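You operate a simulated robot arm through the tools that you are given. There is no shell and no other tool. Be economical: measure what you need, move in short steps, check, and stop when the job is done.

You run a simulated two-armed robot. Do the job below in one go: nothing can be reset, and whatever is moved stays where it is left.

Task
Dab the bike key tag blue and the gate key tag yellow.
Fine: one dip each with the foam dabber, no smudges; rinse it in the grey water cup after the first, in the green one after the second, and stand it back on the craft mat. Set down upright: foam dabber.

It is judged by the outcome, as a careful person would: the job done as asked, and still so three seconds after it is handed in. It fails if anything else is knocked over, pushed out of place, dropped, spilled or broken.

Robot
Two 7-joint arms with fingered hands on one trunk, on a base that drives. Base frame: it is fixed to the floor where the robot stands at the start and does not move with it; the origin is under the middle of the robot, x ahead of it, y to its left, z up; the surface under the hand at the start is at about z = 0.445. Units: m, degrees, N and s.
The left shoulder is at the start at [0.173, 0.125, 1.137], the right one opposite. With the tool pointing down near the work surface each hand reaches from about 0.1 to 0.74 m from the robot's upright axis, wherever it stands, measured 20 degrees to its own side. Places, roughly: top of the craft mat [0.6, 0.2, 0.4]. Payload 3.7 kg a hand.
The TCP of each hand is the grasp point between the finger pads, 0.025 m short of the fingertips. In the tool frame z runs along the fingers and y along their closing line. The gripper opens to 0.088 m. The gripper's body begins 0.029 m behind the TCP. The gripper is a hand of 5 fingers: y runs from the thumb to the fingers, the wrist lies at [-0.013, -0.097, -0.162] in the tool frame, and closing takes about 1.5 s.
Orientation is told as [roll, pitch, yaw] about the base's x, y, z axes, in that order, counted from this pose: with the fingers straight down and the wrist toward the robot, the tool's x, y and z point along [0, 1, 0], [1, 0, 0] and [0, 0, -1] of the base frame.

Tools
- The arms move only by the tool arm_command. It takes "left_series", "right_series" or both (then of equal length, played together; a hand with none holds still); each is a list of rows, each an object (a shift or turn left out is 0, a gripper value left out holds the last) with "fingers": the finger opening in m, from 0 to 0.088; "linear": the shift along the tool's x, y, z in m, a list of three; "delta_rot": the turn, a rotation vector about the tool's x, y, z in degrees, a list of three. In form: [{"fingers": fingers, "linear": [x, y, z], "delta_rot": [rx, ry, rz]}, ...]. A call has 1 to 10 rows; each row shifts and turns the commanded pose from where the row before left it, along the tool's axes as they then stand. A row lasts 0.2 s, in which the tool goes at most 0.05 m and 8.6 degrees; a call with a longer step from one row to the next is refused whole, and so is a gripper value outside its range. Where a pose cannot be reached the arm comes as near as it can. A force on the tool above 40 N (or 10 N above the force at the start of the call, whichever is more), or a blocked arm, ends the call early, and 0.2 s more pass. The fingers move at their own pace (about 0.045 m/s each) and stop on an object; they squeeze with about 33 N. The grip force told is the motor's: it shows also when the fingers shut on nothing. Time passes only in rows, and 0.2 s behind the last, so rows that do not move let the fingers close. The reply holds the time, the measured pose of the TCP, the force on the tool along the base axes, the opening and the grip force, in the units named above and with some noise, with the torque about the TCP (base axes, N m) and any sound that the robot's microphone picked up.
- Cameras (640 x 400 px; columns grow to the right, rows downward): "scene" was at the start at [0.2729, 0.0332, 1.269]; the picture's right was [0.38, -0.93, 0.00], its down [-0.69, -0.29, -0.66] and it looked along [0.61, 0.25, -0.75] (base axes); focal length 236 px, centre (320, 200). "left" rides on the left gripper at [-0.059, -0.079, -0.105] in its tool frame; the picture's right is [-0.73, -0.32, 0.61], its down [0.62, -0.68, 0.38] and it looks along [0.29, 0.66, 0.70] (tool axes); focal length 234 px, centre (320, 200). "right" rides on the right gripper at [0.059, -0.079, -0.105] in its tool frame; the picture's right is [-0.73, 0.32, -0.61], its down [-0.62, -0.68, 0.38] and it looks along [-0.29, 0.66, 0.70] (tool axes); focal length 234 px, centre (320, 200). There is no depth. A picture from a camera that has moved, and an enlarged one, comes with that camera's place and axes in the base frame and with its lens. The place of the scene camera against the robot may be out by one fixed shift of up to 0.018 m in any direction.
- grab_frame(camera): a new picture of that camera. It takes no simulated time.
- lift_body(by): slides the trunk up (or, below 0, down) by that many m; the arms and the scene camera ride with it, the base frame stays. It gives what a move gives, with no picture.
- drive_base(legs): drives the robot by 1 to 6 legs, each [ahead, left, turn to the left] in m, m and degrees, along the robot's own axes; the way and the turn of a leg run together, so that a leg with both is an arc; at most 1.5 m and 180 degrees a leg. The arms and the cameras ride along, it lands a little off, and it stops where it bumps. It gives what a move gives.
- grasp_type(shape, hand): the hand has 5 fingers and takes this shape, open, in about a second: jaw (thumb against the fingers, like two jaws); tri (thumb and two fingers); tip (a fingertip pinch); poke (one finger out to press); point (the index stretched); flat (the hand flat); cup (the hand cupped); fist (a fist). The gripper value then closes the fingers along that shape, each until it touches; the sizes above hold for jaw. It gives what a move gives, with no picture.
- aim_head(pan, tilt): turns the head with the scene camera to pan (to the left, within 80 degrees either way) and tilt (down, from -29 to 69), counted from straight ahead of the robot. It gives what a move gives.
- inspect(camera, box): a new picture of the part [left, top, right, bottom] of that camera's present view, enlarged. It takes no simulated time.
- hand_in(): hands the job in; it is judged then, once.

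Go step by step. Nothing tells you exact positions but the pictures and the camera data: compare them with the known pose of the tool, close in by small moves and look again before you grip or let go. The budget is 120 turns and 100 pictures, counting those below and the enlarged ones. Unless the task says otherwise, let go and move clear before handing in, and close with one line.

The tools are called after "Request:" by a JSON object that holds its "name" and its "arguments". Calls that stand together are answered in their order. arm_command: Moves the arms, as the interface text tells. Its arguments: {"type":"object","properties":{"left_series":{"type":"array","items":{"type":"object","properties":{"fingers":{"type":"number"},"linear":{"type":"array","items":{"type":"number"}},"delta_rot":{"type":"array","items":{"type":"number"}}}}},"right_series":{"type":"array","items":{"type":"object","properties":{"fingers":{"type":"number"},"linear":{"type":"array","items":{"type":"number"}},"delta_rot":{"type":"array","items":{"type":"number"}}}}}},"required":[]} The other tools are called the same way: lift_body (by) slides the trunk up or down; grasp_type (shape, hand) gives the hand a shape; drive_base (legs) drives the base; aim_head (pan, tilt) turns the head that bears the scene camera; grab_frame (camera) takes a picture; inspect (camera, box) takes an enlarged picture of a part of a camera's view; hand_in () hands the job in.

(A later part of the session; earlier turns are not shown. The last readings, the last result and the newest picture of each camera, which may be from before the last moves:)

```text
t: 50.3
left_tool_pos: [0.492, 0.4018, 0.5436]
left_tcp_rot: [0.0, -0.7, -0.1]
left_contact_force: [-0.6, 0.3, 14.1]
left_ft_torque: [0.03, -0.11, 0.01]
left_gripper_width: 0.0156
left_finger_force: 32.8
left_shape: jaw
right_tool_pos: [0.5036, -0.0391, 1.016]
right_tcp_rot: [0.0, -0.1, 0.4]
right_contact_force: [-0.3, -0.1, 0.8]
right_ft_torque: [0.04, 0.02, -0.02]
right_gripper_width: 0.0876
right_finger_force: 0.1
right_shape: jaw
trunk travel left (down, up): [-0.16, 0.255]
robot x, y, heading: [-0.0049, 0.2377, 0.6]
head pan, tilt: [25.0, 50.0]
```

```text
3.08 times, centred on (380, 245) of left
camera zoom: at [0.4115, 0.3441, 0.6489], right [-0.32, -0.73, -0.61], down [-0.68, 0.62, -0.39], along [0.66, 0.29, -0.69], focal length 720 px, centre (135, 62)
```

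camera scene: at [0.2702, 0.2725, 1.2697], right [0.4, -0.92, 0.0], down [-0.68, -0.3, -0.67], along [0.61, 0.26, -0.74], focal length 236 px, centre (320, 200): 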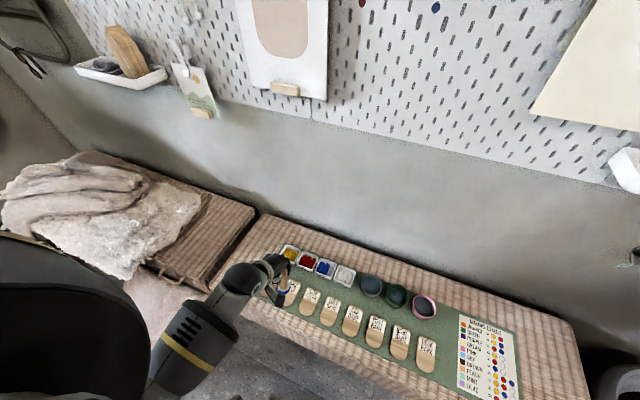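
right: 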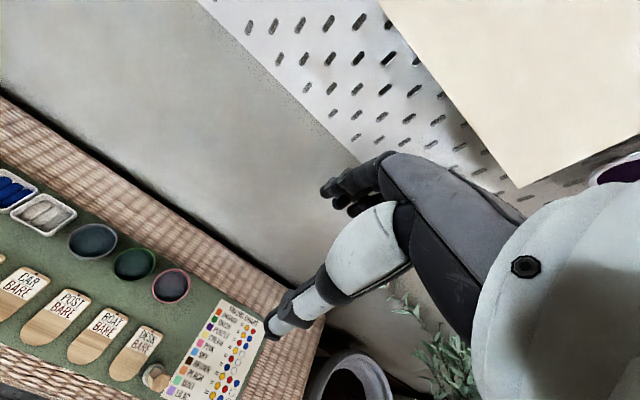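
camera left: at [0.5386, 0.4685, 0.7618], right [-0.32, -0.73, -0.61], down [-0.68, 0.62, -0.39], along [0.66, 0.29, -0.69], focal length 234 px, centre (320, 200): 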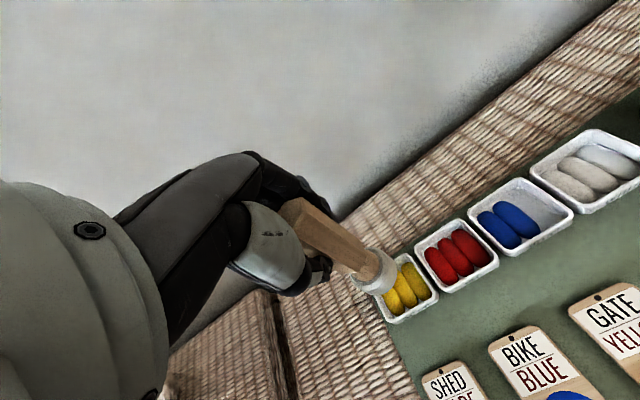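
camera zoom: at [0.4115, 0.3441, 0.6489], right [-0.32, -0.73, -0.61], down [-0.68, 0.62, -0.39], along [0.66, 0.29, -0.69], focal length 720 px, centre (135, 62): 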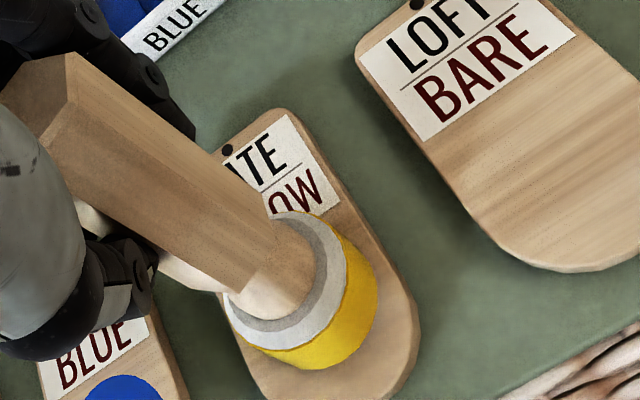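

The foam still holds its yellow, so contact may be only on one edge, as the dabber may have tilted in the grip. I'll look closely before changing anything.

Request:
{"name": "inspect", "arguments": {"camera": "scene", "box": [290, 270, 350, 310]}}

Request:
{"name": "inspect", "arguments": {"camera": "left", "box": [270, 180, 420, 320]}}

```text
10.00 times, centred on (320, 290) of scene
camera zoom: at [0.2672, 0.2752, 1.2698], right [0.44, -0.9, 0.0], down [-0.67, -0.33, -0.67], along [0.6, 0.29, -0.75], focal length 2362 px, centre (320, -700)
```

zoom: 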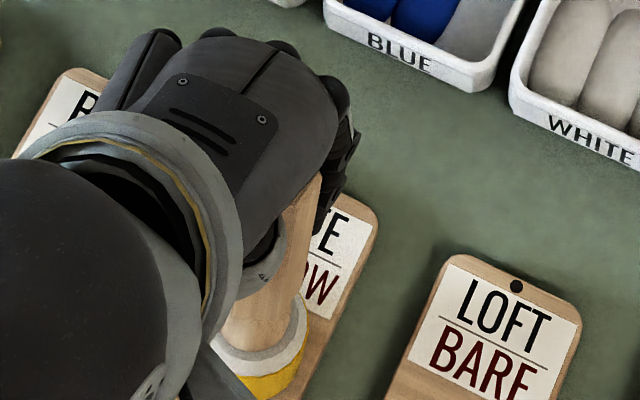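

```text
2.86 times, centred on (345, 250) of left
camera zoom: at [0.4115, 0.3441, 0.6489], right [-0.32, -0.73, -0.61], down [-0.68, 0.62, -0.39], along [0.66, 0.29, -0.69], focal length 669 px, centre (249, 57)
```

zoom: 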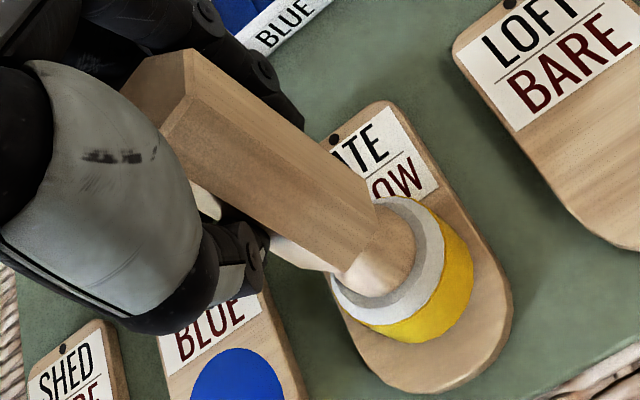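

The handle edges in the hand view are clearly off the vertical vanishing direction, so the dabber has tilted several degrees in the grip and is touching only with an edge. I'll lift off, check the tag, and correct the tilt.

Request:
{"name": "arm_command", "arguments": {"left_series": [{"linear": [0, 0, -0.02]}, {"linear": [0, 0, -0.03]}, {"linear": [0, -0.0, -0.03]}, {}]}}

Request:
{"name": "inspect", "arguments": {"camera": "left", "box": [260, 180, 460, 320]}}

Request:
{"name": "inspect", "arguments": {"camera": "scene", "box": [270, 240, 350, 310]}}

```text
t: 51.3
left_tool_pos: [0.4912, 0.4015, 0.6241]
left_tcp_rot: [0.1, -0.4, -0.2]
left_contact_force: [0.3, 0.3, -0.1]
left_ft_torque: [-0.01, 0.03, 0.02]
left_gripper_width: 0.0154
left_finger_force: 32.4
left_shape: jaw
right_tool_pos: [0.5042, -0.04, 1.015]
right_tcp_rot: [0.0, 0.1, 0.4]
right_contact_force: [0.7, -0.3, 0.1]
right_ft_torque: [0.01, -0.01, -0.01]
right_gripper_width: 0.0878
right_finger_force: 0.0
right_shape: jaw
trunk travel left (down, up): [-0.16, 0.255]
robot x, y, heading: [-0.0026, 0.2367, 1.0]
head pan, tilt: [25.0, 50.0]
```

```text
2.86 times, centred on (360, 250) of left
camera zoom: at [0.4125, 0.3439, 0.7286], right [-0.32, -0.72, -0.61], down [-0.68, 0.62, -0.39], along [0.66, 0.29, -0.69], focal length 669 px, centre (206, 57)
```

zoom: 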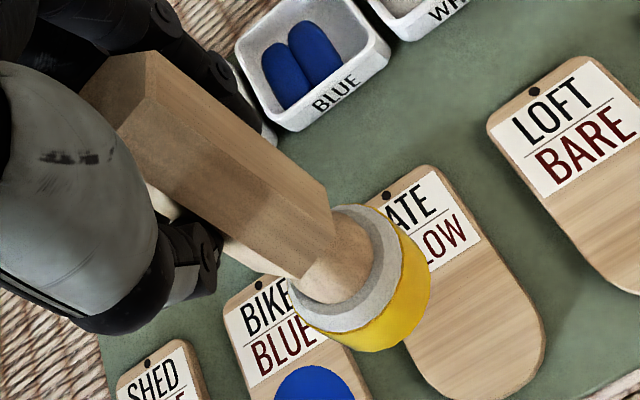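

```text
5.71 times, centred on (310, 275) of scene
camera zoom: at [0.2695, 0.2736, 1.2695], right [0.41, -0.91, 0.0], down [-0.68, -0.31, -0.67], along [0.61, 0.27, -0.75], focal length 1350 px, centre (377, -229)
```

zoom: 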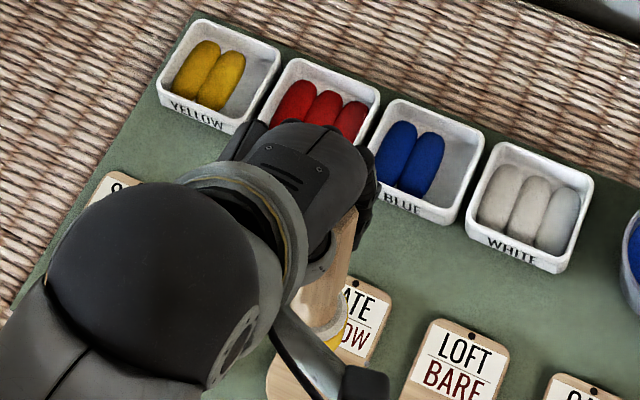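

The gate tag is still bare. The dabber has rolled about 8° about the closing line, so I'll roll the hand back to set it vertical, compensating the position.

Request:
{"name": "arm_command", "arguments": {"left_series": [{"delta_rot": [0, -3.75, 0], "linear": [0.006, 0, 0]}, {"delta_rot": [0, -3.75, 0], "linear": [0.006, 0, 0]}, {}]}}

Request:
{"name": "inspect", "arguments": {"camera": "left", "box": [260, 180, 460, 320]}}

Request:
{"name": "inspect", "arguments": {"camera": "scene", "box": [270, 240, 350, 310]}}

```text
t: 52.1
left_tool_pos: [0.4913, 0.4129, 0.6218]
left_tcp_rot: [-7.5, -0.4, 0.1]
left_contact_force: [-1.0, 0.7, -0.1]
left_ft_torque: [-0.02, 0.02, -0.02]
left_gripper_width: 0.0153
left_finger_force: 32.8
left_shape: jaw
right_tool_pos: [0.5045, -0.0398, 1.0165]
right_tcp_rot: [0.0, 0.0, 0.4]
right_contact_force: [0.1, 0.4, 0.0]
right_ft_torque: [0.02, 0.02, 0.01]
right_gripper_width: 0.0876
right_finger_force: 0.0
right_shape: jaw
trunk travel left (down, up): [-0.16, 0.255]
robot x, y, heading: [-0.0044, 0.2342, 0.3]
head pan, tilt: [25.0, 50.0]
```

```text
2.86 times, centred on (360, 250) of left
camera zoom: at [0.4117, 0.3694, 0.7339], right [-0.32, -0.8, -0.51], down [-0.68, 0.57, -0.47], along [0.66, 0.2, -0.72], focal length 669 px, centre (206, 57)
```

zoom: 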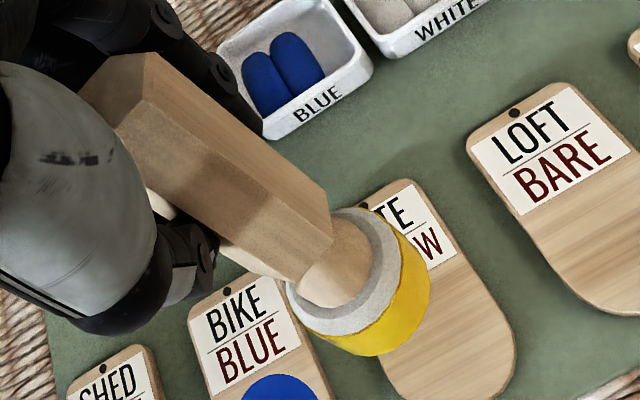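

```text
5.71 times, centred on (310, 275) of scene
camera zoom: at [0.2694, 0.2734, 1.2696], right [0.41, -0.91, 0.0], down [-0.68, -0.31, -0.67], along [0.61, 0.27, -0.75], focal length 1350 px, centre (377, -229)
```

zoom: 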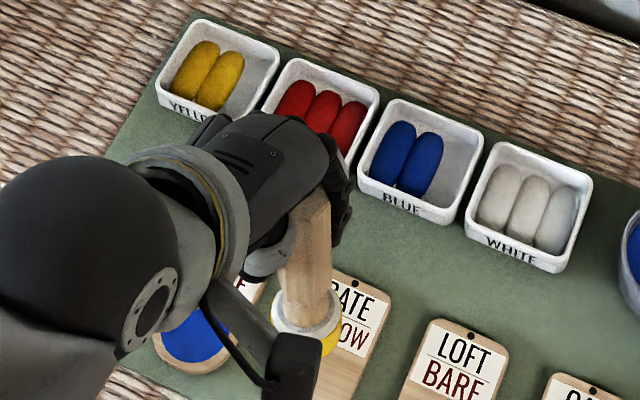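

Request:
{"name": "inspect", "arguments": {"camera": "scene", "box": [295, 260, 335, 300]}}

Request:
{"name": "inspect", "arguments": {"camera": "left", "box": [280, 190, 420, 310]}}

```text
10.00 times, centred on (315, 280) of scene
camera zoom: at [0.2694, 0.2734, 1.2696], right [0.41, -0.91, 0.0], down [-0.68, -0.31, -0.67], along [0.61, 0.27, -0.75], focal length 2362 px, centre (370, -600)
```

zoom: 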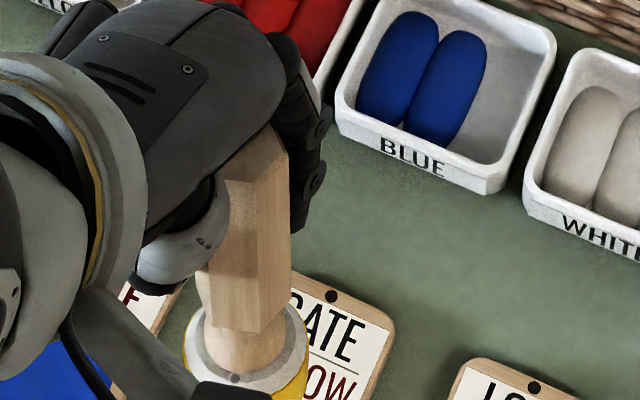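

```text
3.33 times, centred on (350, 250) of left
camera zoom: at [0.4117, 0.3694, 0.7339], right [-0.32, -0.8, -0.51], down [-0.68, 0.57, -0.47], along [0.66, 0.2, -0.72], focal length 781 px, centre (220, 33)
```

zoom: 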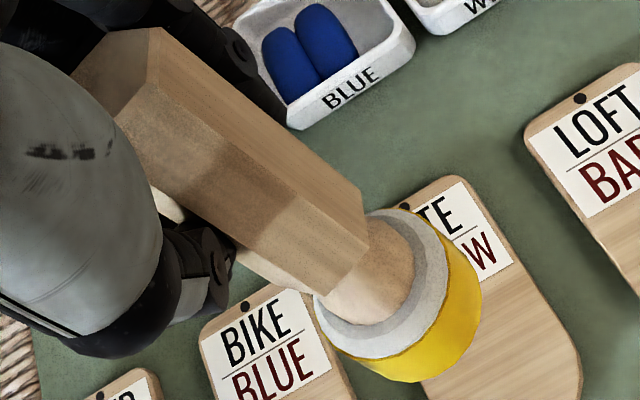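

Combining both views, the roll is now corrected and a pitch lean of about 4–5° remains (foam toward the robot). I'll correct that and recheck.

Request:
{"name": "arm_command", "arguments": {"left_series": [{"delta_rot": [-4.5, 0, 0], "linear": [-0.003, -0.0045, 0]}, {"linear": [0, 0, 0.02]}, {}]}}

Request:
{"name": "inspect", "arguments": {"camera": "left", "box": [280, 190, 420, 310]}}

Request:
{"name": "inspect", "arguments": {"camera": "scene", "box": [290, 265, 340, 315]}}

```text
t: 52.9
left_tool_pos: [0.4878, 0.4092, 0.6018]
left_tcp_rot: [-7.5, -4.9, 0.5]
left_contact_force: [0.0, 0.1, -0.8]
left_ft_torque: [0.03, 0.01, 0.02]
left_gripper_width: 0.0152
left_finger_force: 32.8
left_shape: jaw
right_tool_pos: [0.5043, -0.0401, 1.0167]
right_tcp_rot: [0.0, -0.1, 0.4]
right_contact_force: [0.0, 0.3, -0.7]
right_ft_torque: [-0.01, -0.01, 0.01]
right_gripper_width: 0.0877
right_finger_force: 0.1
right_shape: jaw
trunk travel left (down, up): [-0.16, 0.255]
robot x, y, heading: [-0.0043, 0.2391, 0.4]
head pan, tilt: [25.0, 50.0]
```

```text
3.33 times, centred on (350, 250) of left
camera zoom: at [0.4011, 0.3643, 0.7078], right [-0.27, -0.8, -0.53], down [-0.64, 0.56, -0.52], along [0.72, 0.2, -0.67], focal length 781 px, centre (220, 33)
```

zoom: 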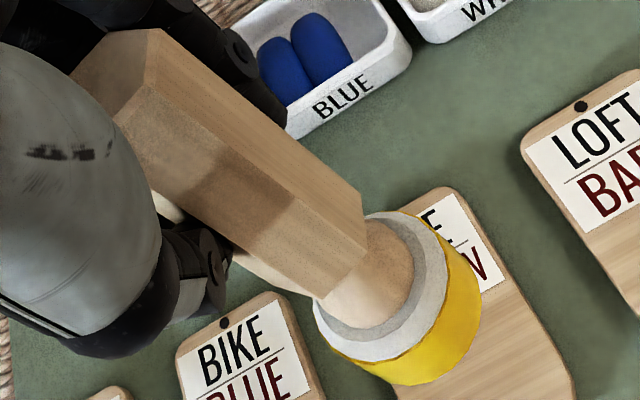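

```text
8.00 times, centred on (315, 290) of scene
camera zoom: at [0.2695, 0.273, 1.2697], right [0.4, -0.92, 0.0], down [-0.68, -0.3, -0.67], along [0.61, 0.27, -0.75], focal length 1890 px, centre (360, -520)
```

zoom: 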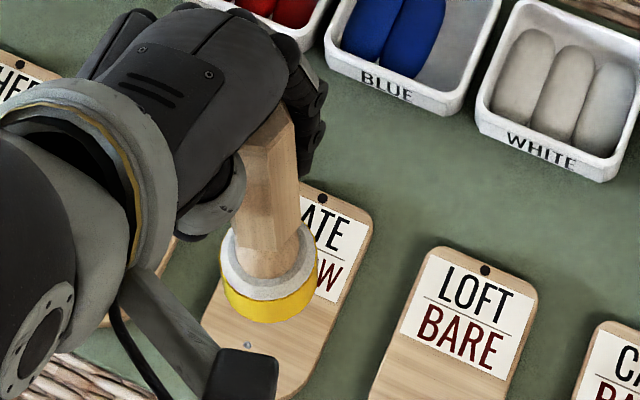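

The dabber now looks vertical in both views. Descending vertically to just above the tag for the lateral check.

Request:
{"name": "arm_command", "arguments": {"left_series": [{"linear": [0.0037, -0.0029, 0.016]}, {"linear": [0.0036, -0.0029, 0.016]}, {}]}}

Request:
{"name": "inspect", "arguments": {"camera": "left", "box": [280, 180, 480, 310]}}

Request:
{"name": "inspect", "arguments": {"camera": "scene", "box": [290, 265, 340, 315]}}

```text
t: 53.7
left_tool_pos: [0.484, 0.4115, 0.5701]
left_tcp_rot: [-7.6, -4.8, 0.5]
left_contact_force: [-0.5, -0.4, -0.5]
left_ft_torque: [-0.02, 0.0, 0.03]
left_gripper_width: 0.0152
left_finger_force: 33.3
left_shape: jaw
right_tool_pos: [0.5049, -0.04, 1.0159]
right_tcp_rot: [0.0, 0.0, 0.3]
right_contact_force: [0.8, 0.5, -0.3]
right_ft_torque: [-0.02, -0.01, -0.01]
right_gripper_width: 0.0878
right_finger_force: 0.0
right_shape: jaw
trunk travel left (down, up): [-0.16, 0.255]
robot x, y, heading: [-0.0025, 0.2341, 0.7]
head pan, tilt: [25.0, 50.0]
```

```text
3.08 times, centred on (380, 245) of left
camera zoom: at [0.3971, 0.3664, 0.6758], right [-0.27, -0.8, -0.53], down [-0.64, 0.56, -0.52], along [0.72, 0.2, -0.67], focal length 720 px, centre (135, 62)
```

zoom: 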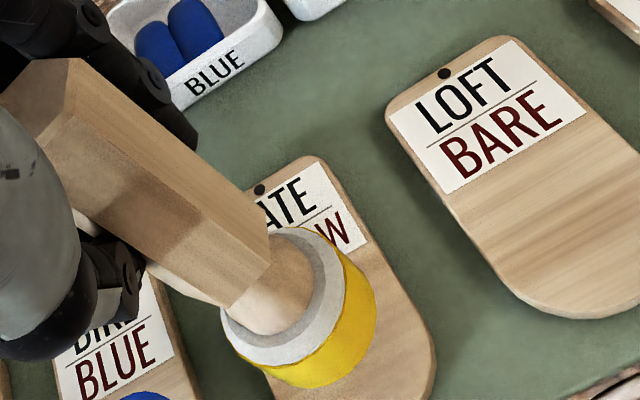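

```text
8.00 times, centred on (315, 290) of scene
camera zoom: at [0.2693, 0.2736, 1.2696], right [0.41, -0.91, 0.0], down [-0.68, -0.31, -0.67], along [0.61, 0.27, -0.75], focal length 1890 px, centre (360, -520)
```

zoom: 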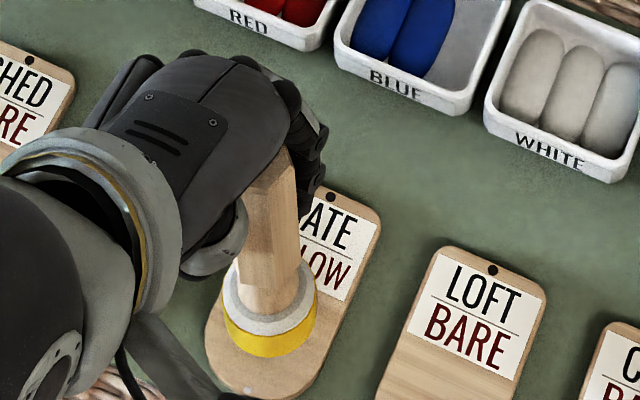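

In the scene view the foam will land right at the wood centre. Lowering vertically to contact.

Request:
{"name": "arm_command", "arguments": {"left_series": [{"linear": [0.0013, -0.0009, 0.0099]}, {"linear": [0.0011, -0.0007, 0.0079]}, {"linear": [0.0003, -0.0002, 0.002]}, {"linear": [0.0003, -0.0002, 0.002]}, {}]}}

Request:
{"name": "inspect", "arguments": {"camera": "scene", "box": [290, 265, 340, 315]}}

```text
t: 54.9
left_tool_pos: [0.4849, 0.4101, 0.5481]
left_tcp_rot: [-7.4, -5.0, 0.5]
left_contact_force: [-1.1, -0.7, 0.2]
left_ft_torque: [0.03, -0.02, 0.02]
left_gripper_width: 0.015
left_finger_force: 32.8
left_shape: jaw
right_tool_pos: [0.5055, -0.0397, 1.0167]
right_tcp_rot: [0.0, -0.1, 0.4]
right_contact_force: [-0.5, -0.5, 0.0]
right_ft_torque: [-0.01, -0.02, 0.04]
right_gripper_width: 0.0879
right_finger_force: 0.1
right_shape: jaw
trunk travel left (down, up): [-0.16, 0.255]
robot x, y, heading: [-0.0037, 0.2342, 0.7]
head pan, tilt: [25.0, 50.0]
```

```text
8.00 times, centred on (315, 290) of scene
camera zoom: at [0.2689, 0.2746, 1.2696], right [0.42, -0.91, 0.0], down [-0.68, -0.32, -0.67], along [0.6, 0.28, -0.75], focal length 1890 px, centre (360, -520)
```

zoom: 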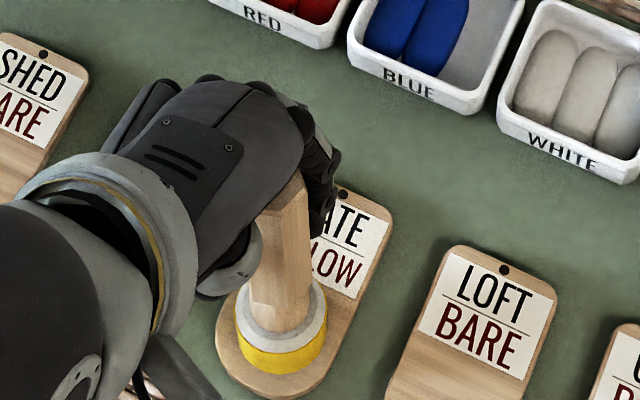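

Request:
{"name": "arm_command", "arguments": {"left_series": [{"linear": [0.0003, -0.0002, 0.002]}, {"linear": [0.0002, -0.0001, 0.0015]}, {}]}}

Request:
{"name": "inspect", "arguments": {"camera": "scene", "box": [290, 265, 340, 315]}}

```text
t: 55.7
left_tool_pos: [0.4829, 0.4108, 0.5447]
left_tcp_rot: [-7.6, -4.8, 0.5]
left_contact_force: [0.5, -0.4, -0.3]
left_ft_torque: [-0.01, 0.0, 0.02]
left_gripper_width: 0.015
left_finger_force: 33.0
left_shape: jaw
right_tool_pos: [0.5045, -0.0387, 1.0163]
right_tcp_rot: [0.0, 0.1, 0.4]
right_contact_force: [0.0, -0.7, 0.4]
right_ft_torque: [0.01, -0.01, -0.02]
right_gripper_width: 0.0877
right_finger_force: 0.1
right_shape: jaw
trunk travel left (down, up): [-0.16, 0.255]
robot x, y, heading: [-0.0025, 0.2342, 0.4]
head pan, tilt: [25.0, 50.0]
```

```text
8.00 times, centred on (315, 290) of scene
camera zoom: at [0.2687, 0.2748, 1.2695], right [0.43, -0.9, 0.0], down [-0.67, -0.32, -0.67], along [0.6, 0.28, -0.75], focal length 1890 px, centre (360, -520)
```

zoom: 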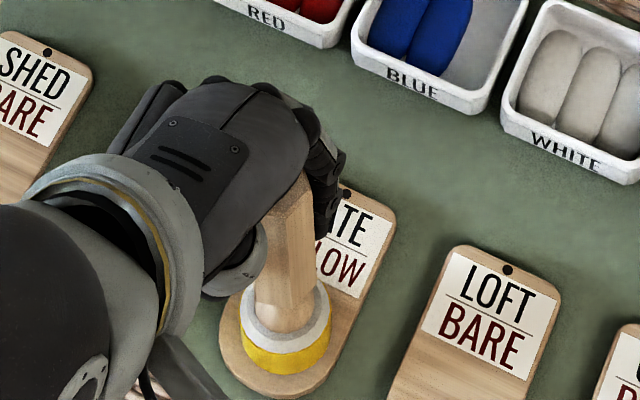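

Still just clear of contact. Continuing in 1 mm steps, watching the force.

Request:
{"name": "arm_command", "arguments": {"left_series": [{"linear": [0.0002, -0.0001, 0.001]}, {"linear": [0.0002, -0.0001, 0.001]}, {}]}}

```text
t: 56.5
left_tool_pos: [0.4854, 0.4112, 0.5443]
left_tcp_rot: [-7.5, -5.1, 0.4]
left_contact_force: [0.4, -0.4, 7.5]
left_ft_torque: [0.06, -0.04, 0.01]
left_gripper_width: 0.0153
left_finger_force: 32.9
left_shape: jaw
right_tool_pos: [0.5034, -0.0402, 1.0156]
right_tcp_rot: [-0.1, 0.0, 0.3]
right_contact_force: [-0.2, 0.2, -0.4]
right_ft_torque: [0.0, 0.02, 0.02]
right_gripper_width: 0.0878
right_finger_force: 0.1
right_shape: jaw
trunk travel left (down, up): [-0.16, 0.255]
robot x, y, heading: [-0.0018, 0.2373, 0.7]
head pan, tilt: [25.0, 50.0]
```

Request:
{"name": "inspect", "arguments": {"camera": "left", "box": [280, 180, 480, 310]}}

```text
3.08 times, centred on (380, 245) of left
camera zoom: at [0.3975, 0.3669, 0.6489], right [-0.27, -0.8, -0.53], down [-0.64, 0.56, -0.52], along [0.72, 0.2, -0.67], focal length 720 px, centre (135, 62)
```

zoom: 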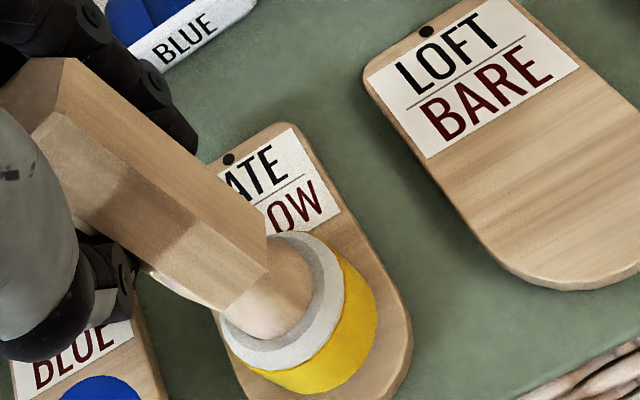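

Contact at 7.5 N but the paint hasn't transferred yet. I'll press a little further and hold.

Request:
{"name": "arm_command", "arguments": {"left_series": [{"linear": [0.0002, -0.0001, 0.0015]}, {}, {}, {}]}}

Request:
{"name": "inspect", "arguments": {"camera": "left", "box": [280, 210, 440, 310]}}

```text
t: 57.5
left_tool_pos: [0.4851, 0.4103, 0.5423]
left_tcp_rot: [-7.5, -5.1, 0.5]
left_contact_force: [0.1, -0.4, 18.4]
left_ft_torque: [0.09, -0.12, 0.07]
left_gripper_width: 0.0154
left_finger_force: 32.7
left_shape: jaw
right_tool_pos: [0.5033, -0.0403, 1.0162]
right_tcp_rot: [0.0, -0.1, 0.4]
right_contact_force: [0.2, -0.3, -0.4]
right_ft_torque: [-0.01, -0.02, 0.0]
right_gripper_width: 0.0877
right_finger_force: 0.0
right_shape: jaw
trunk travel left (down, up): [-0.16, 0.255]
robot x, y, heading: [-0.0002, 0.2356, 0.3]
head pan, tilt: [25.0, 50.0]
```

```text
4.00 times, centred on (360, 260) of left
camera zoom: at [0.3971, 0.3665, 0.6477], right [-0.27, -0.8, -0.53], down [-0.64, 0.56, -0.52], along [0.72, 0.2, -0.67], focal length 937 px, centre (160, -40)
```

zoom: 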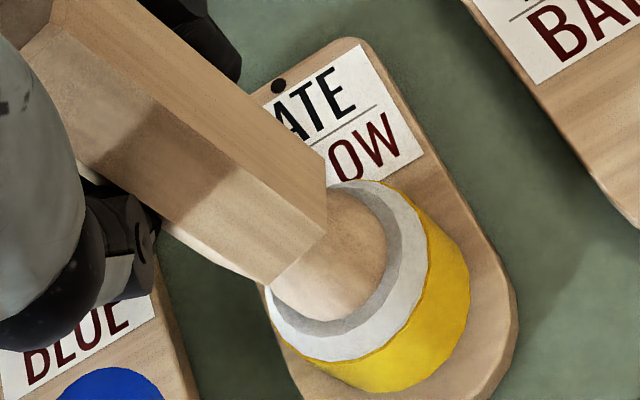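

The torque shows the push acting at the far-left edge of the foam, not its centre, so some tilt remains. I'll lift a few millimetres, correct pitch and roll a little more, and press again.

Request:
{"name": "arm_command", "arguments": {"left_series": [{"linear": [-0.0008, 0.0005, -0.006]}, {"linear": [-0.0032, -0.0048, 0], "delta_rot": [-3, 2, 0]}, {}, {"linear": [0.0003, -0.0004, 0.003]}, {}]}}

```text
t: 58.7
left_tool_pos: [0.4799, 0.4081, 0.5424]
left_tcp_rot: [-5.5, -8.0, 0.9]
left_contact_force: [-0.7, 0.3, 1.0]
left_ft_torque: [0.0, -0.01, 0.02]
left_gripper_width: 0.0148
left_finger_force: 32.8
left_shape: jaw
right_tool_pos: [0.5032, -0.0389, 1.0172]
right_tcp_rot: [0.0, -0.1, 0.4]
right_contact_force: [0.1, -0.1, 0.1]
right_ft_torque: [0.02, 0.0, 0.03]
right_gripper_width: 0.0878
right_finger_force: 0.0
right_shape: jaw
trunk travel left (down, up): [-0.16, 0.255]
robot x, y, heading: [-0.0016, 0.2348, 0.5]
head pan, tilt: [25.0, 50.0]
```

Request:
{"name": "arm_command", "arguments": {"left_series": [{"linear": [0.0001, -0.0002, 0.001]}, {"linear": [0.0001, -0.0002, 0.001]}, {}]}}

Request:
{"name": "inspect", "arguments": {"camera": "left", "box": [280, 180, 480, 310]}}

```text
t: 59.5
left_tool_pos: [0.4798, 0.4076, 0.5417]
left_tcp_rot: [-5.4, -8.0, 0.8]
left_contact_force: [0.5, 0.0, 5.9]
left_ft_torque: [0.03, -0.07, 0.07]
left_gripper_width: 0.0146
left_finger_force: 32.7
left_shape: jaw
right_tool_pos: [0.504, -0.0405, 1.0171]
right_tcp_rot: [0.1, 0.1, 0.4]
right_contact_force: [-0.4, 0.9, -0.1]
right_ft_torque: [0.01, 0.0, 0.02]
right_gripper_width: 0.0874
right_finger_force: 0.0
right_shape: jaw
trunk travel left (down, up): [-0.16, 0.255]
robot x, y, heading: [-0.0023, 0.2346, 0.6]
head pan, tilt: [25.0, 50.0]
```

```text
3.08 times, centred on (380, 245) of left
camera zoom: at [0.3878, 0.3593, 0.6415], right [-0.23, -0.78, -0.57], down [-0.62, 0.57, -0.53], along [0.75, 0.23, -0.62], focal length 720 px, centre (135, 62)
```

zoom: 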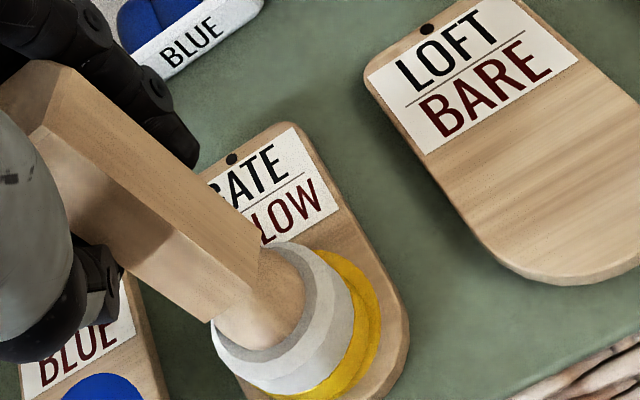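

The foam turned white and the yellow is on the gate tag. Lifting vertically clear, then driving right toward the green cup.

Request:
{"name": "arm_command", "arguments": {"left_series": [{"linear": [-0.0015, 0.0021, -0.0148]}, {"linear": [-0.003, 0.0042, -0.0296]}, {"linear": [-0.003, 0.0042, -0.0296]}, {"linear": [-0.003, 0.0042, -0.0296]}, {}]}}

Request:
{"name": "drive_base", "arguments": {"legs": [[0, -0.35, 0]]}}

Request:
{"name": "grab_frame", "arguments": {"camera": "left"}}

Request:
{"name": "grab_frame", "arguments": {"camera": "scene"}}

```text
t: 60.7
left_tool_pos: [0.4799, 0.4069, 0.6491]
left_tcp_rot: [-5.5, -7.8, 0.9]
left_contact_force: [-0.6, 0.1, -0.6]
left_ft_torque: [0.0, -0.03, -0.01]
left_gripper_width: 0.0144
left_finger_force: 32.8
left_shape: jaw
right_tool_pos: [0.5048, -0.0399, 1.0158]
right_tcp_rot: [-0.1, 0.0, 0.4]
right_contact_force: [0.3, 0.0, 0.3]
right_ft_torque: [-0.01, -0.01, 0.03]
right_gripper_width: 0.0877
right_finger_force: 0.1
right_shape: jaw
trunk travel left (down, up): [-0.16, 0.255]
robot x, y, heading: [-0.0017, 0.2373, 0.7]
head pan, tilt: [25.0, 50.0]
```

```text
t: 64.3
left_tool_pos: [0.4836, 0.0561, 0.6492]
left_tcp_rot: [-5.5, -7.9, 0.5]
left_contact_force: [-0.5, -0.3, 0.0]
left_ft_torque: [0.03, 0.01, 0.0]
left_gripper_width: 0.0145
left_finger_force: 32.9
left_shape: jaw
right_tool_pos: [0.5039, -0.3918, 1.0154]
right_tcp_rot: [0.0, 0.1, -0.1]
right_contact_force: [0.2, 1.1, -0.3]
right_ft_torque: [-0.01, 0.03, -0.02]
right_gripper_width: 0.0875
right_finger_force: 0.0
right_shape: jaw
trunk travel left (down, up): [-0.16, 0.255]
robot x, y, heading: [0.0004, -0.1113, 0.2]
head pan, tilt: [25.0, 50.0]
```

```text
14 pictures are left
camera left: at [0.3907, 0.0078, 0.7479], right [-0.24, -0.78, -0.57], down [-0.62, 0.58, -0.53], along [0.75, 0.23, -0.62], focal length 234 px, centre (320, 200)
```

left: 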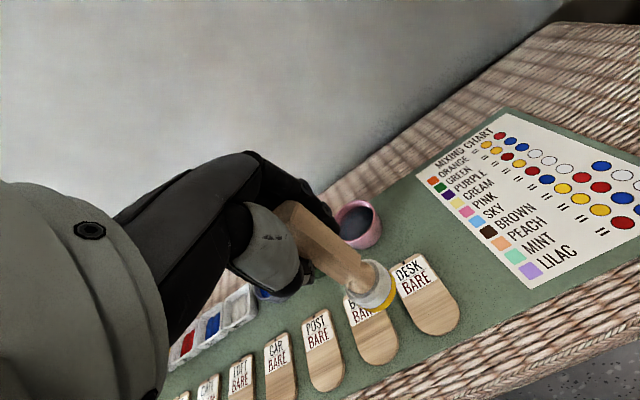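

```text
13 pictures are left
camera scene: at [0.272, -0.0771, 1.2697], right [0.39, -0.92, 0.0], down [-0.68, -0.29, -0.67], along [0.61, 0.26, -0.75], focal length 236 px, centre (320, 200)
```

scene: 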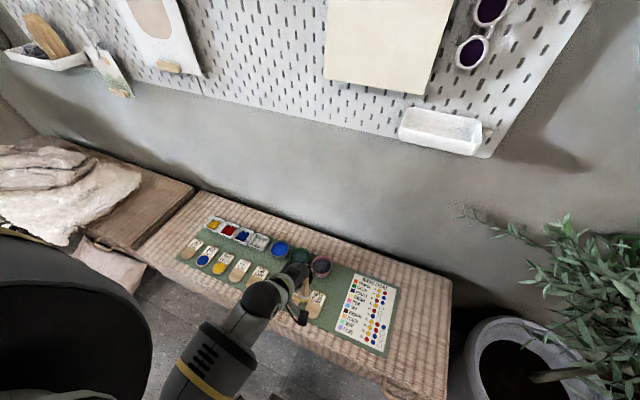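

Bike is blue and gate is yellow, both clean. The green cup rim is at about (0.6155, 0.150), so I'll move the foam above it.

Request:
{"name": "arm_command", "arguments": {"left_series": [{"linear": [0.0224, 0.0322, 0.0024]}, {"linear": [0.0224, 0.0322, 0.0024]}, {"linear": [0.0224, 0.0322, 0.0024]}, {"linear": [0.0224, 0.0322, 0.0024]}, {"linear": [0.0029, -0.0042, 0.0296]}, {}]}}

Request:
{"name": "inspect", "arguments": {"camera": "left", "box": [270, 170, 510, 320]}}

```text
t: 65.7
left_tool_pos: [0.6125, 0.1477, 0.6179]
left_tcp_rot: [-5.6, -7.9, 0.4]
left_contact_force: [0.0, -0.2, -0.6]
left_ft_torque: [0.0, -0.05, 0.01]
left_gripper_width: 0.0142
left_finger_force: 32.7
left_shape: jaw
right_tool_pos: [0.5035, -0.3922, 1.016]
right_tcp_rot: [0.0, 0.0, -0.1]
right_contact_force: [1.2, 0.4, -0.7]
right_ft_torque: [0.01, -0.01, -0.02]
right_gripper_width: 0.0878
right_finger_force: 0.1
right_shape: jaw
trunk travel left (down, up): [-0.16, 0.255]
robot x, y, heading: [-0.0012, -0.1127, -0.0]
head pan, tilt: [25.0, 50.0]
```

```text
2.67 times, centred on (390, 245) of left
camera zoom: at [0.5203, 0.099, 0.7169], right [-0.24, -0.78, -0.57], down [-0.62, 0.58, -0.53], along [0.75, 0.23, -0.62], focal length 624 px, centre (133, 80)
```

zoom: 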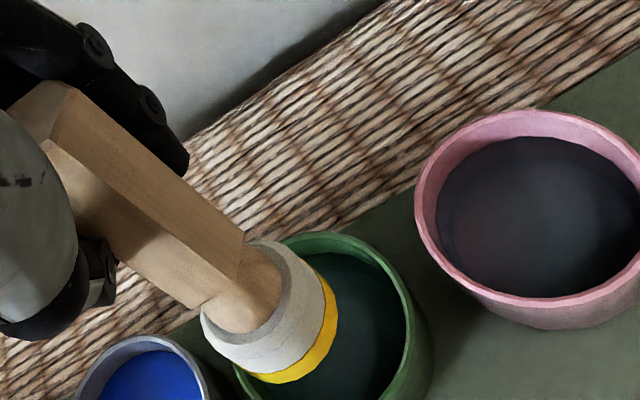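

The foam needs about 6 mm ahead and 3 mm right. Adjusting and lowering to near the rim.

Request:
{"name": "arm_command", "arguments": {"left_series": [{"linear": [-0.003, 0.006, 0.001]}, {"linear": [0.0022, -0.0032, 0.0227]}, {}]}}

Request:
{"name": "inspect", "arguments": {"camera": "left", "box": [250, 180, 490, 330]}}

```text
t: 66.5
left_tool_pos: [0.6181, 0.1441, 0.5942]
left_tcp_rot: [-5.5, -7.9, 0.3]
left_contact_force: [0.2, -0.3, -0.2]
left_ft_torque: [0.03, -0.02, -0.01]
left_gripper_width: 0.0142
left_finger_force: 33.5
left_shape: jaw
right_tool_pos: [0.5039, -0.3905, 1.016]
right_tcp_rot: [0.1, 0.0, -0.1]
right_contact_force: [-0.5, 0.3, 0.1]
right_ft_torque: [-0.01, 0.0, -0.01]
right_gripper_width: 0.0881
right_finger_force: 0.1
right_shape: jaw
trunk travel left (down, up): [-0.16, 0.255]
robot x, y, heading: [-0.003, -0.112, -0.1]
head pan, tilt: [25.0, 50.0]
```

```text
2.67 times, centred on (370, 255) of left
camera zoom: at [0.5258, 0.0955, 0.6932], right [-0.24, -0.78, -0.57], down [-0.62, 0.58, -0.53], along [0.75, 0.23, -0.62], focal length 624 px, centre (187, 53)
```

zoom: 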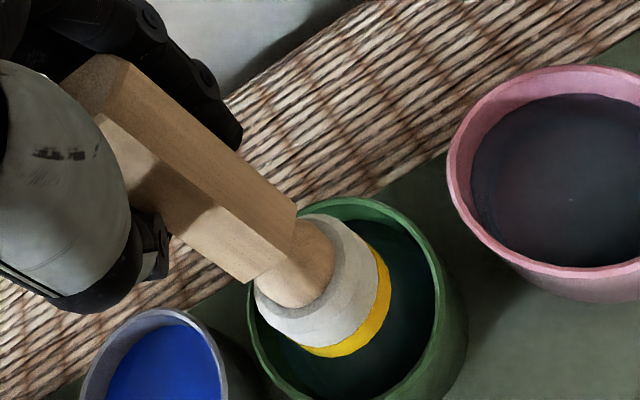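

Centred within 3 mm. Lowering into the green water in steps.

Request:
{"name": "arm_command", "arguments": {"left_series": [{"linear": [0, 0.002, 0.0003]}, {"linear": [0.0014, -0.0021, 0.0148]}, {"linear": [0.0014, -0.0021, 0.0148]}, {}]}}

Request:
{"name": "inspect", "arguments": {"camera": "left", "box": [250, 180, 490, 330]}}

```text
t: 67.5
left_tool_pos: [0.6201, 0.1433, 0.5647]
left_tcp_rot: [-5.5, -7.9, 0.4]
left_contact_force: [-0.1, 0.0, -0.6]
left_ft_torque: [0.0, 0.02, 0.0]
left_gripper_width: 0.014
left_finger_force: 32.9
left_shape: jaw
right_tool_pos: [0.5033, -0.3913, 1.0165]
right_tcp_rot: [0.0, 0.0, -0.2]
right_contact_force: [-0.6, 0.2, -0.1]
right_ft_torque: [0.03, -0.01, 0.0]
right_gripper_width: 0.0876
right_finger_force: 0.1
right_shape: jaw
trunk travel left (down, up): [-0.16, 0.255]
robot x, y, heading: [0.0006, -0.1151, 0.3]
head pan, tilt: [25.0, 50.0]
```

```text
2.67 times, centred on (370, 255) of left
camera zoom: at [0.5274, 0.0941, 0.6639], right [-0.24, -0.78, -0.57], down [-0.62, 0.58, -0.53], along [0.75, 0.23, -0.62], focal length 624 px, centre (187, 53)
```

zoom: 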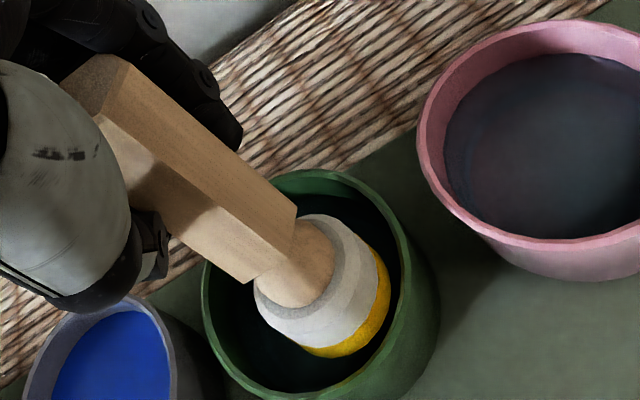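

The foam is concentric with the cup. Going down to rinsing depth with a small swirl.

Request:
{"name": "arm_command", "arguments": {"left_series": [{"linear": [0.0013, -0.0019, 0.0138]}, {"linear": [0.0006, -0.0009, 0.0064]}, {"linear": [0.003, 0, 0]}, {"linear": [-0.003, 0.003, 0]}, {"linear": [-0.003, -0.003, 0]}, {"linear": [0.003, -0.003, 0]}, {"linear": [0, 0.003, 0]}, {}]}}

Request:
{"name": "inspect", "arguments": {"camera": "left", "box": [250, 180, 490, 330]}}

```text
t: 69.3
left_tool_pos: [0.6202, 0.1438, 0.5442]
left_tcp_rot: [-5.6, -7.9, 0.4]
left_contact_force: [-0.2, -0.1, -1.3]
left_ft_torque: [0.02, 0.0, -0.01]
left_gripper_width: 0.014
left_finger_force: 33.4
left_shape: jaw
right_tool_pos: [0.5043, -0.3911, 1.0158]
right_tcp_rot: [0.0, 0.1, -0.1]
right_contact_force: [0.1, -0.1, 0.4]
right_ft_torque: [0.02, -0.04, -0.02]
right_gripper_width: 0.0874
right_finger_force: 0.1
right_shape: jaw
trunk travel left (down, up): [-0.16, 0.255]
robot x, y, heading: [-0.0027, -0.1102, 0.0]
head pan, tilt: [25.0, 50.0]
```

```text
2.67 times, centred on (370, 255) of left
camera zoom: at [0.5275, 0.0944, 0.644], right [-0.24, -0.78, -0.57], down [-0.62, 0.58, -0.53], along [0.75, 0.23, -0.62], focal length 624 px, centre (187, 53)
```

zoom: 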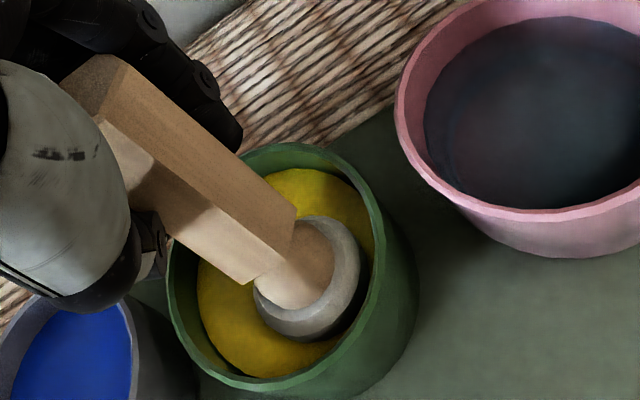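

The green water turned yellow, so the foam is rinsed. Lifting out, then driving a little right to return to the dabber's spot.

Request:
{"name": "arm_command", "arguments": {"left_series": [{"linear": [-0.0014, 0.0021, -0.0148]}, {"linear": [-0.0029, 0.0042, -0.0296]}, {"linear": [-0.0029, 0.0042, -0.0296]}, {"linear": [-0.0029, 0.0042, -0.0296]}, {}]}}

Request:
{"name": "drive_base", "arguments": {"legs": [[0, -0.07, 0]]}}

```text
t: 70.5
left_tool_pos: [0.6191, 0.1422, 0.6497]
left_tcp_rot: [-5.4, -7.8, 0.4]
left_contact_force: [-0.9, -0.3, -0.4]
left_ft_torque: [0.02, 0.03, 0.0]
left_gripper_width: 0.0139
left_finger_force: 33.1
left_shape: jaw
right_tool_pos: [0.5045, -0.3917, 1.0153]
right_tcp_rot: [-0.1, 0.0, -0.1]
right_contact_force: [-0.1, 0.1, 0.4]
right_ft_torque: [0.01, -0.03, 0.01]
right_gripper_width: 0.0874
right_finger_force: 0.1
right_shape: jaw
trunk travel left (down, up): [-0.16, 0.255]
robot x, y, heading: [-0.0014, -0.1141, -0.1]
head pan, tilt: [25.0, 50.0]
```

```text
t: 71.8
left_tool_pos: [0.6195, 0.0705, 0.6486]
left_tcp_rot: [-5.5, -8.0, 0.4]
left_contact_force: [0.1, 0.9, -0.8]
left_ft_torque: [-0.05, -0.02, 0.0]
left_gripper_width: 0.0138
left_finger_force: 33.0
left_shape: jaw
right_tool_pos: [0.5046, -0.4624, 1.0159]
right_tcp_rot: [0.0, 0.0, -0.2]
right_contact_force: [0.6, 0.4, -0.1]
right_ft_torque: [0.01, 0.03, 0.01]
right_gripper_width: 0.0876
right_finger_force: 0.1
right_shape: jaw
trunk travel left (down, up): [-0.16, 0.255]
robot x, y, heading: [-0.0019, -0.1815, 0.1]
head pan, tilt: [25.0, 50.0]
```

Request:
{"name": "arm_command", "arguments": {"left_series": [{"linear": [-0.024, -0.0323, -0.0022]}, {"linear": [-0.024, -0.0323, -0.0022]}, {"linear": [-0.024, -0.0323, -0.0022]}, {"linear": [-0.024, -0.0323, -0.0022]}, {"linear": [0.0026, -0.0038, 0.0266]}, {"linear": [0.0026, -0.0038, 0.0266]}, {}]}}

Request:
{"name": "inspect", "arguments": {"camera": "left", "box": [250, 180, 490, 330]}}

Request:
{"name": "inspect", "arguments": {"camera": "scene", "box": [280, 260, 360, 320]}}

```text
t: 73.4
left_tool_pos: [0.4891, -0.0247, 0.5965]
left_tcp_rot: [-5.5, -7.9, 0.4]
left_contact_force: [0.3, 0.4, 0.1]
left_ft_torque: [0.0, 0.02, 0.0]
left_gripper_width: 0.0133
left_finger_force: 33.0
left_shape: jaw
right_tool_pos: [0.5044, -0.4608, 1.0154]
right_tcp_rot: [0.0, 0.0, -0.1]
right_contact_force: [-0.6, -0.2, -0.6]
right_ft_torque: [-0.03, -0.02, -0.04]
right_gripper_width: 0.0876
right_finger_force: 0.1
right_shape: jaw
trunk travel left (down, up): [-0.16, 0.255]
robot x, y, heading: [0.0013, -0.1815, -0.4]
head pan, tilt: [25.0, 50.0]
```

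```text
2.67 times, centred on (370, 255) of left
camera zoom: at [0.3978, -0.0728, 0.6961], right [-0.24, -0.78, -0.57], down [-0.62, 0.58, -0.53], along [0.75, 0.23, -0.62], focal length 624 px, centre (187, 53)
```

zoom: 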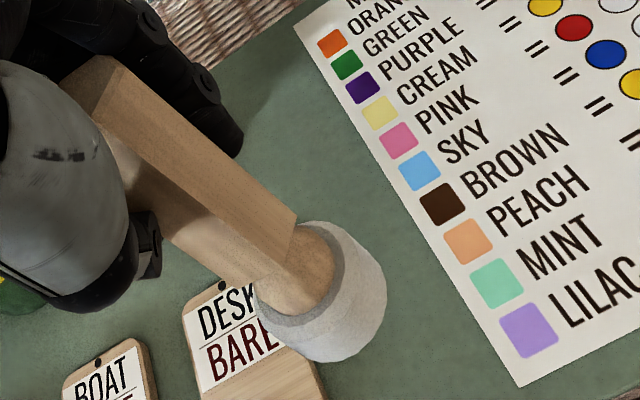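

```text
6.67 times, centred on (320, 290) of scene
camera zoom: at [0.2718, -0.1469, 1.2697], right [0.4, -0.92, 0.0], down [-0.68, -0.3, -0.67], along [0.61, 0.27, -0.75], focal length 1575 px, centre (320, -400)
```

zoom: 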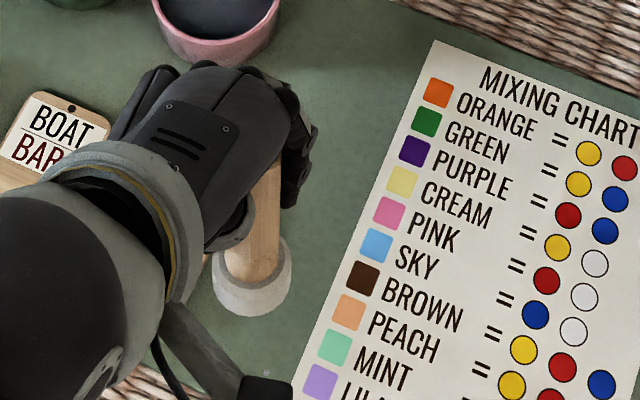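

The clean foam hangs between the desk tag and the chart with clearance both sides. Lowering toward the mat.

Request:
{"name": "arm_command", "arguments": {"left_series": [{"linear": [0.0049, -0.0024, 0.0197]}, {"linear": [0.0019, -0.0028, 0.0197]}, {"linear": [0.001, -0.0014, 0.0098]}, {"linear": [0.0006, -0.0008, 0.0059]}, {}]}}

```text
t: 74.6
left_tool_pos: [0.4906, -0.0209, 0.5398]
left_tcp_rot: [-5.5, -7.9, 0.5]
left_contact_force: [-0.3, 0.1, 0.2]
left_ft_torque: [-0.01, 0.02, -0.01]
left_gripper_width: 0.0132
left_finger_force: 33.3
left_shape: jaw
right_tool_pos: [0.5036, -0.4628, 1.0167]
right_tcp_rot: [0.0, 0.1, -0.1]
right_contact_force: [0.0, 0.6, -0.2]
right_ft_torque: [0.0, 0.02, 0.01]
right_gripper_width: 0.0877
right_finger_force: 0.0
right_shape: jaw
trunk travel left (down, up): [-0.16, 0.255]
robot x, y, heading: [-0.0028, -0.1812, -0.2]
head pan, tilt: [25.0, 50.0]
```

Request:
{"name": "arm_command", "arguments": {"left_series": [{"linear": [0.0002, -0.0003, 0.002]}, {"linear": [0.0002, -0.0003, 0.002]}, {}]}}

Request:
{"name": "arm_command", "arguments": {"left_series": [{"linear": [0.0001, -0.0001, 0.001]}, {}]}}

```text
t: 75.4
left_tool_pos: [0.4914, -0.0216, 0.5361]
left_tcp_rot: [-5.5, -7.9, 0.5]
left_contact_force: [-1.2, -0.1, -0.3]
left_ft_torque: [0.02, 0.01, 0.01]
left_gripper_width: 0.0133
left_finger_force: 32.9
left_shape: jaw
right_tool_pos: [0.5035, -0.461, 1.0164]
right_tcp_rot: [0.0, -0.1, -0.1]
right_contact_force: [0.4, 0.1, 0.6]
right_ft_torque: [-0.02, -0.01, 0.01]
right_gripper_width: 0.0877
right_finger_force: 0.2
right_shape: jaw
trunk travel left (down, up): [-0.16, 0.255]
robot x, y, heading: [-0.0012, -0.1816, -0.0]
head pan, tilt: [25.0, 50.0]
```

```text
t: 76.0
left_tool_pos: [0.4908, -0.0215, 0.5355]
left_tcp_rot: [-5.5, -7.9, 0.3]
left_contact_force: [0.1, 0.6, 4.9]
left_ft_torque: [0.0, -0.04, -0.02]
left_gripper_width: 0.0136
left_finger_force: 33.3
left_shape: jaw
right_tool_pos: [0.504, -0.4621, 1.0167]
right_tcp_rot: [0.0, -0.1, -0.1]
right_contact_force: [-0.5, -0.2, -0.1]
right_ft_torque: [-0.02, 0.0, -0.04]
right_gripper_width: 0.0875
right_finger_force: 0.1
right_shape: jaw
trunk travel left (down, up): [-0.16, 0.255]
robot x, y, heading: [-0.0016, -0.1834, 0.1]
head pan, tilt: [25.0, 50.0]
```

Contact at 5 N on the mat. A look before letting go.

Request:
{"name": "inspect", "arguments": {"camera": "left", "box": [250, 180, 490, 330]}}

```text
2.67 times, centred on (370, 255) of left
camera zoom: at [0.3982, -0.0697, 0.6342], right [-0.24, -0.78, -0.57], down [-0.62, 0.58, -0.53], along [0.75, 0.23, -0.62], focal length 624 px, centre (187, 53)
```

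zoom: 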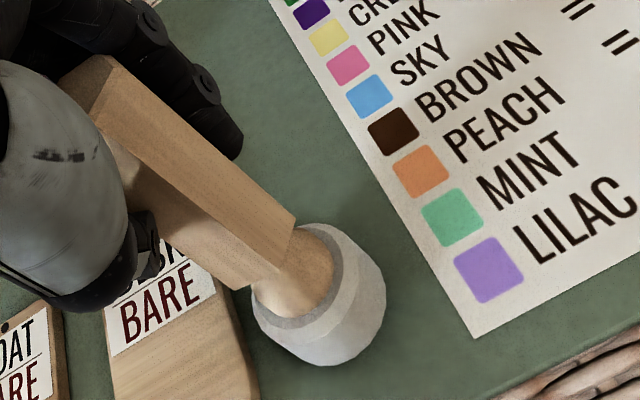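

The handle still leans about 5–6° in roll. I'll lift a few millimetres, roll the hand to make the dabber vertical, and touch down again.

Request:
{"name": "arm_command", "arguments": {"left_series": [{"linear": [-0.0006, 0.0008, -0.006]}, {"linear": [0.0043, -0.001, 0], "delta_rot": [-0.75, -2.75, 0]}, {"linear": [0.0043, -0.001, 0], "delta_rot": [-0.75, -2.75, 0]}, {}]}}

Request:
{"name": "inspect", "arguments": {"camera": "left", "box": [250, 180, 490, 330]}}

Request:
{"name": "inspect", "arguments": {"camera": "scene", "box": [290, 270, 350, 315]}}

```text
t: 77.0
left_tool_pos: [0.489, -0.0127, 0.5398]
left_tcp_rot: [-11.1, -9.3, 0.6]
left_contact_force: [-0.4, 0.0, -0.4]
left_ft_torque: [-0.01, 0.03, 0.01]
left_gripper_width: 0.0131
left_finger_force: 33.5
left_shape: jaw
right_tool_pos: [0.5045, -0.462, 1.0158]
right_tcp_rot: [0.0, -0.1, -0.1]
right_contact_force: [-0.3, -0.1, 0.7]
right_ft_torque: [-0.02, 0.0, 0.02]
right_gripper_width: 0.0878
right_finger_force: 0.0
right_shape: jaw
trunk travel left (down, up): [-0.16, 0.255]
robot x, y, heading: [0.0019, -0.1831, 0.1]
head pan, tilt: [25.0, 50.0]
```

```text
2.67 times, centred on (370, 255) of left
camera zoom: at [0.3932, -0.0502, 0.64], right [-0.23, -0.83, -0.5], down [-0.6, 0.53, -0.6], along [0.77, 0.16, -0.62], focal length 624 px, centre (187, 53)
```

zoom: 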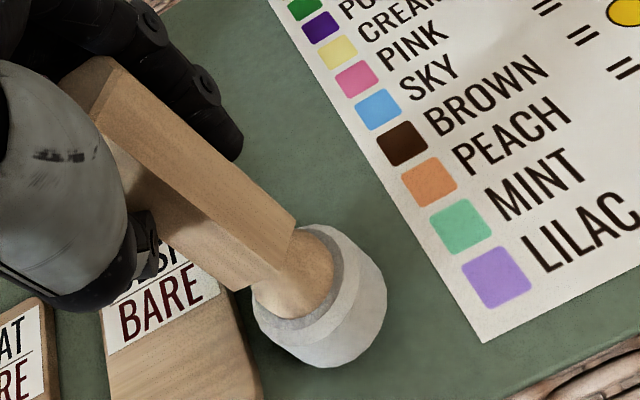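

```text
8.89 times, centred on (320, 292) of scene
camera zoom: at [0.2708, -0.1446, 1.2695], right [0.43, -0.9, 0.0], down [-0.67, -0.32, -0.67], along [0.6, 0.29, -0.75], focal length 2100 px, centre (320, -622)
```

zoom: 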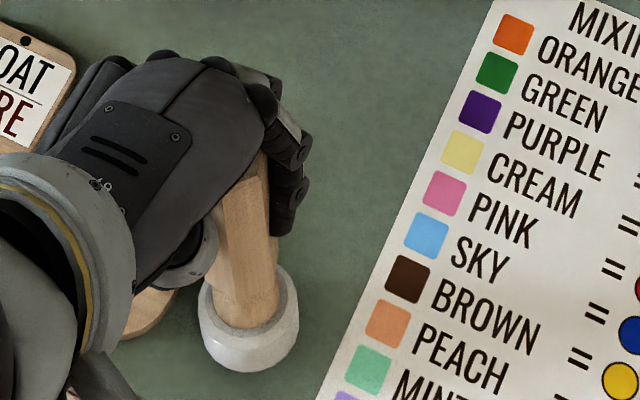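

Now vertical within a degree or two in both views. Touching down again.

Request:
{"name": "arm_command", "arguments": {"left_series": [{"linear": [0.0006, -0.0005, 0.003]}, {"linear": [0.0003, -0.0002, 0.0015]}, {}]}}

```text
t: 77.8
left_tool_pos: [0.4898, -0.0135, 0.5357]
left_tcp_rot: [-11.2, -9.5, 0.7]
left_contact_force: [0.6, 1.4, 5.2]
left_ft_torque: [0.06, -0.02, 0.02]
left_gripper_width: 0.013
left_finger_force: 33.3
left_shape: jaw
right_tool_pos: [0.5033, -0.4615, 1.0168]
right_tcp_rot: [0.1, 0.0, -0.1]
right_contact_force: [0.6, -0.3, -0.5]
right_ft_torque: [-0.02, 0.0, -0.01]
right_gripper_width: 0.0876
right_finger_force: 0.1
right_shape: jaw
trunk travel left (down, up): [-0.16, 0.255]
robot x, y, heading: [-0.0018, -0.1822, 0.1]
head pan, tilt: [25.0, 50.0]
```

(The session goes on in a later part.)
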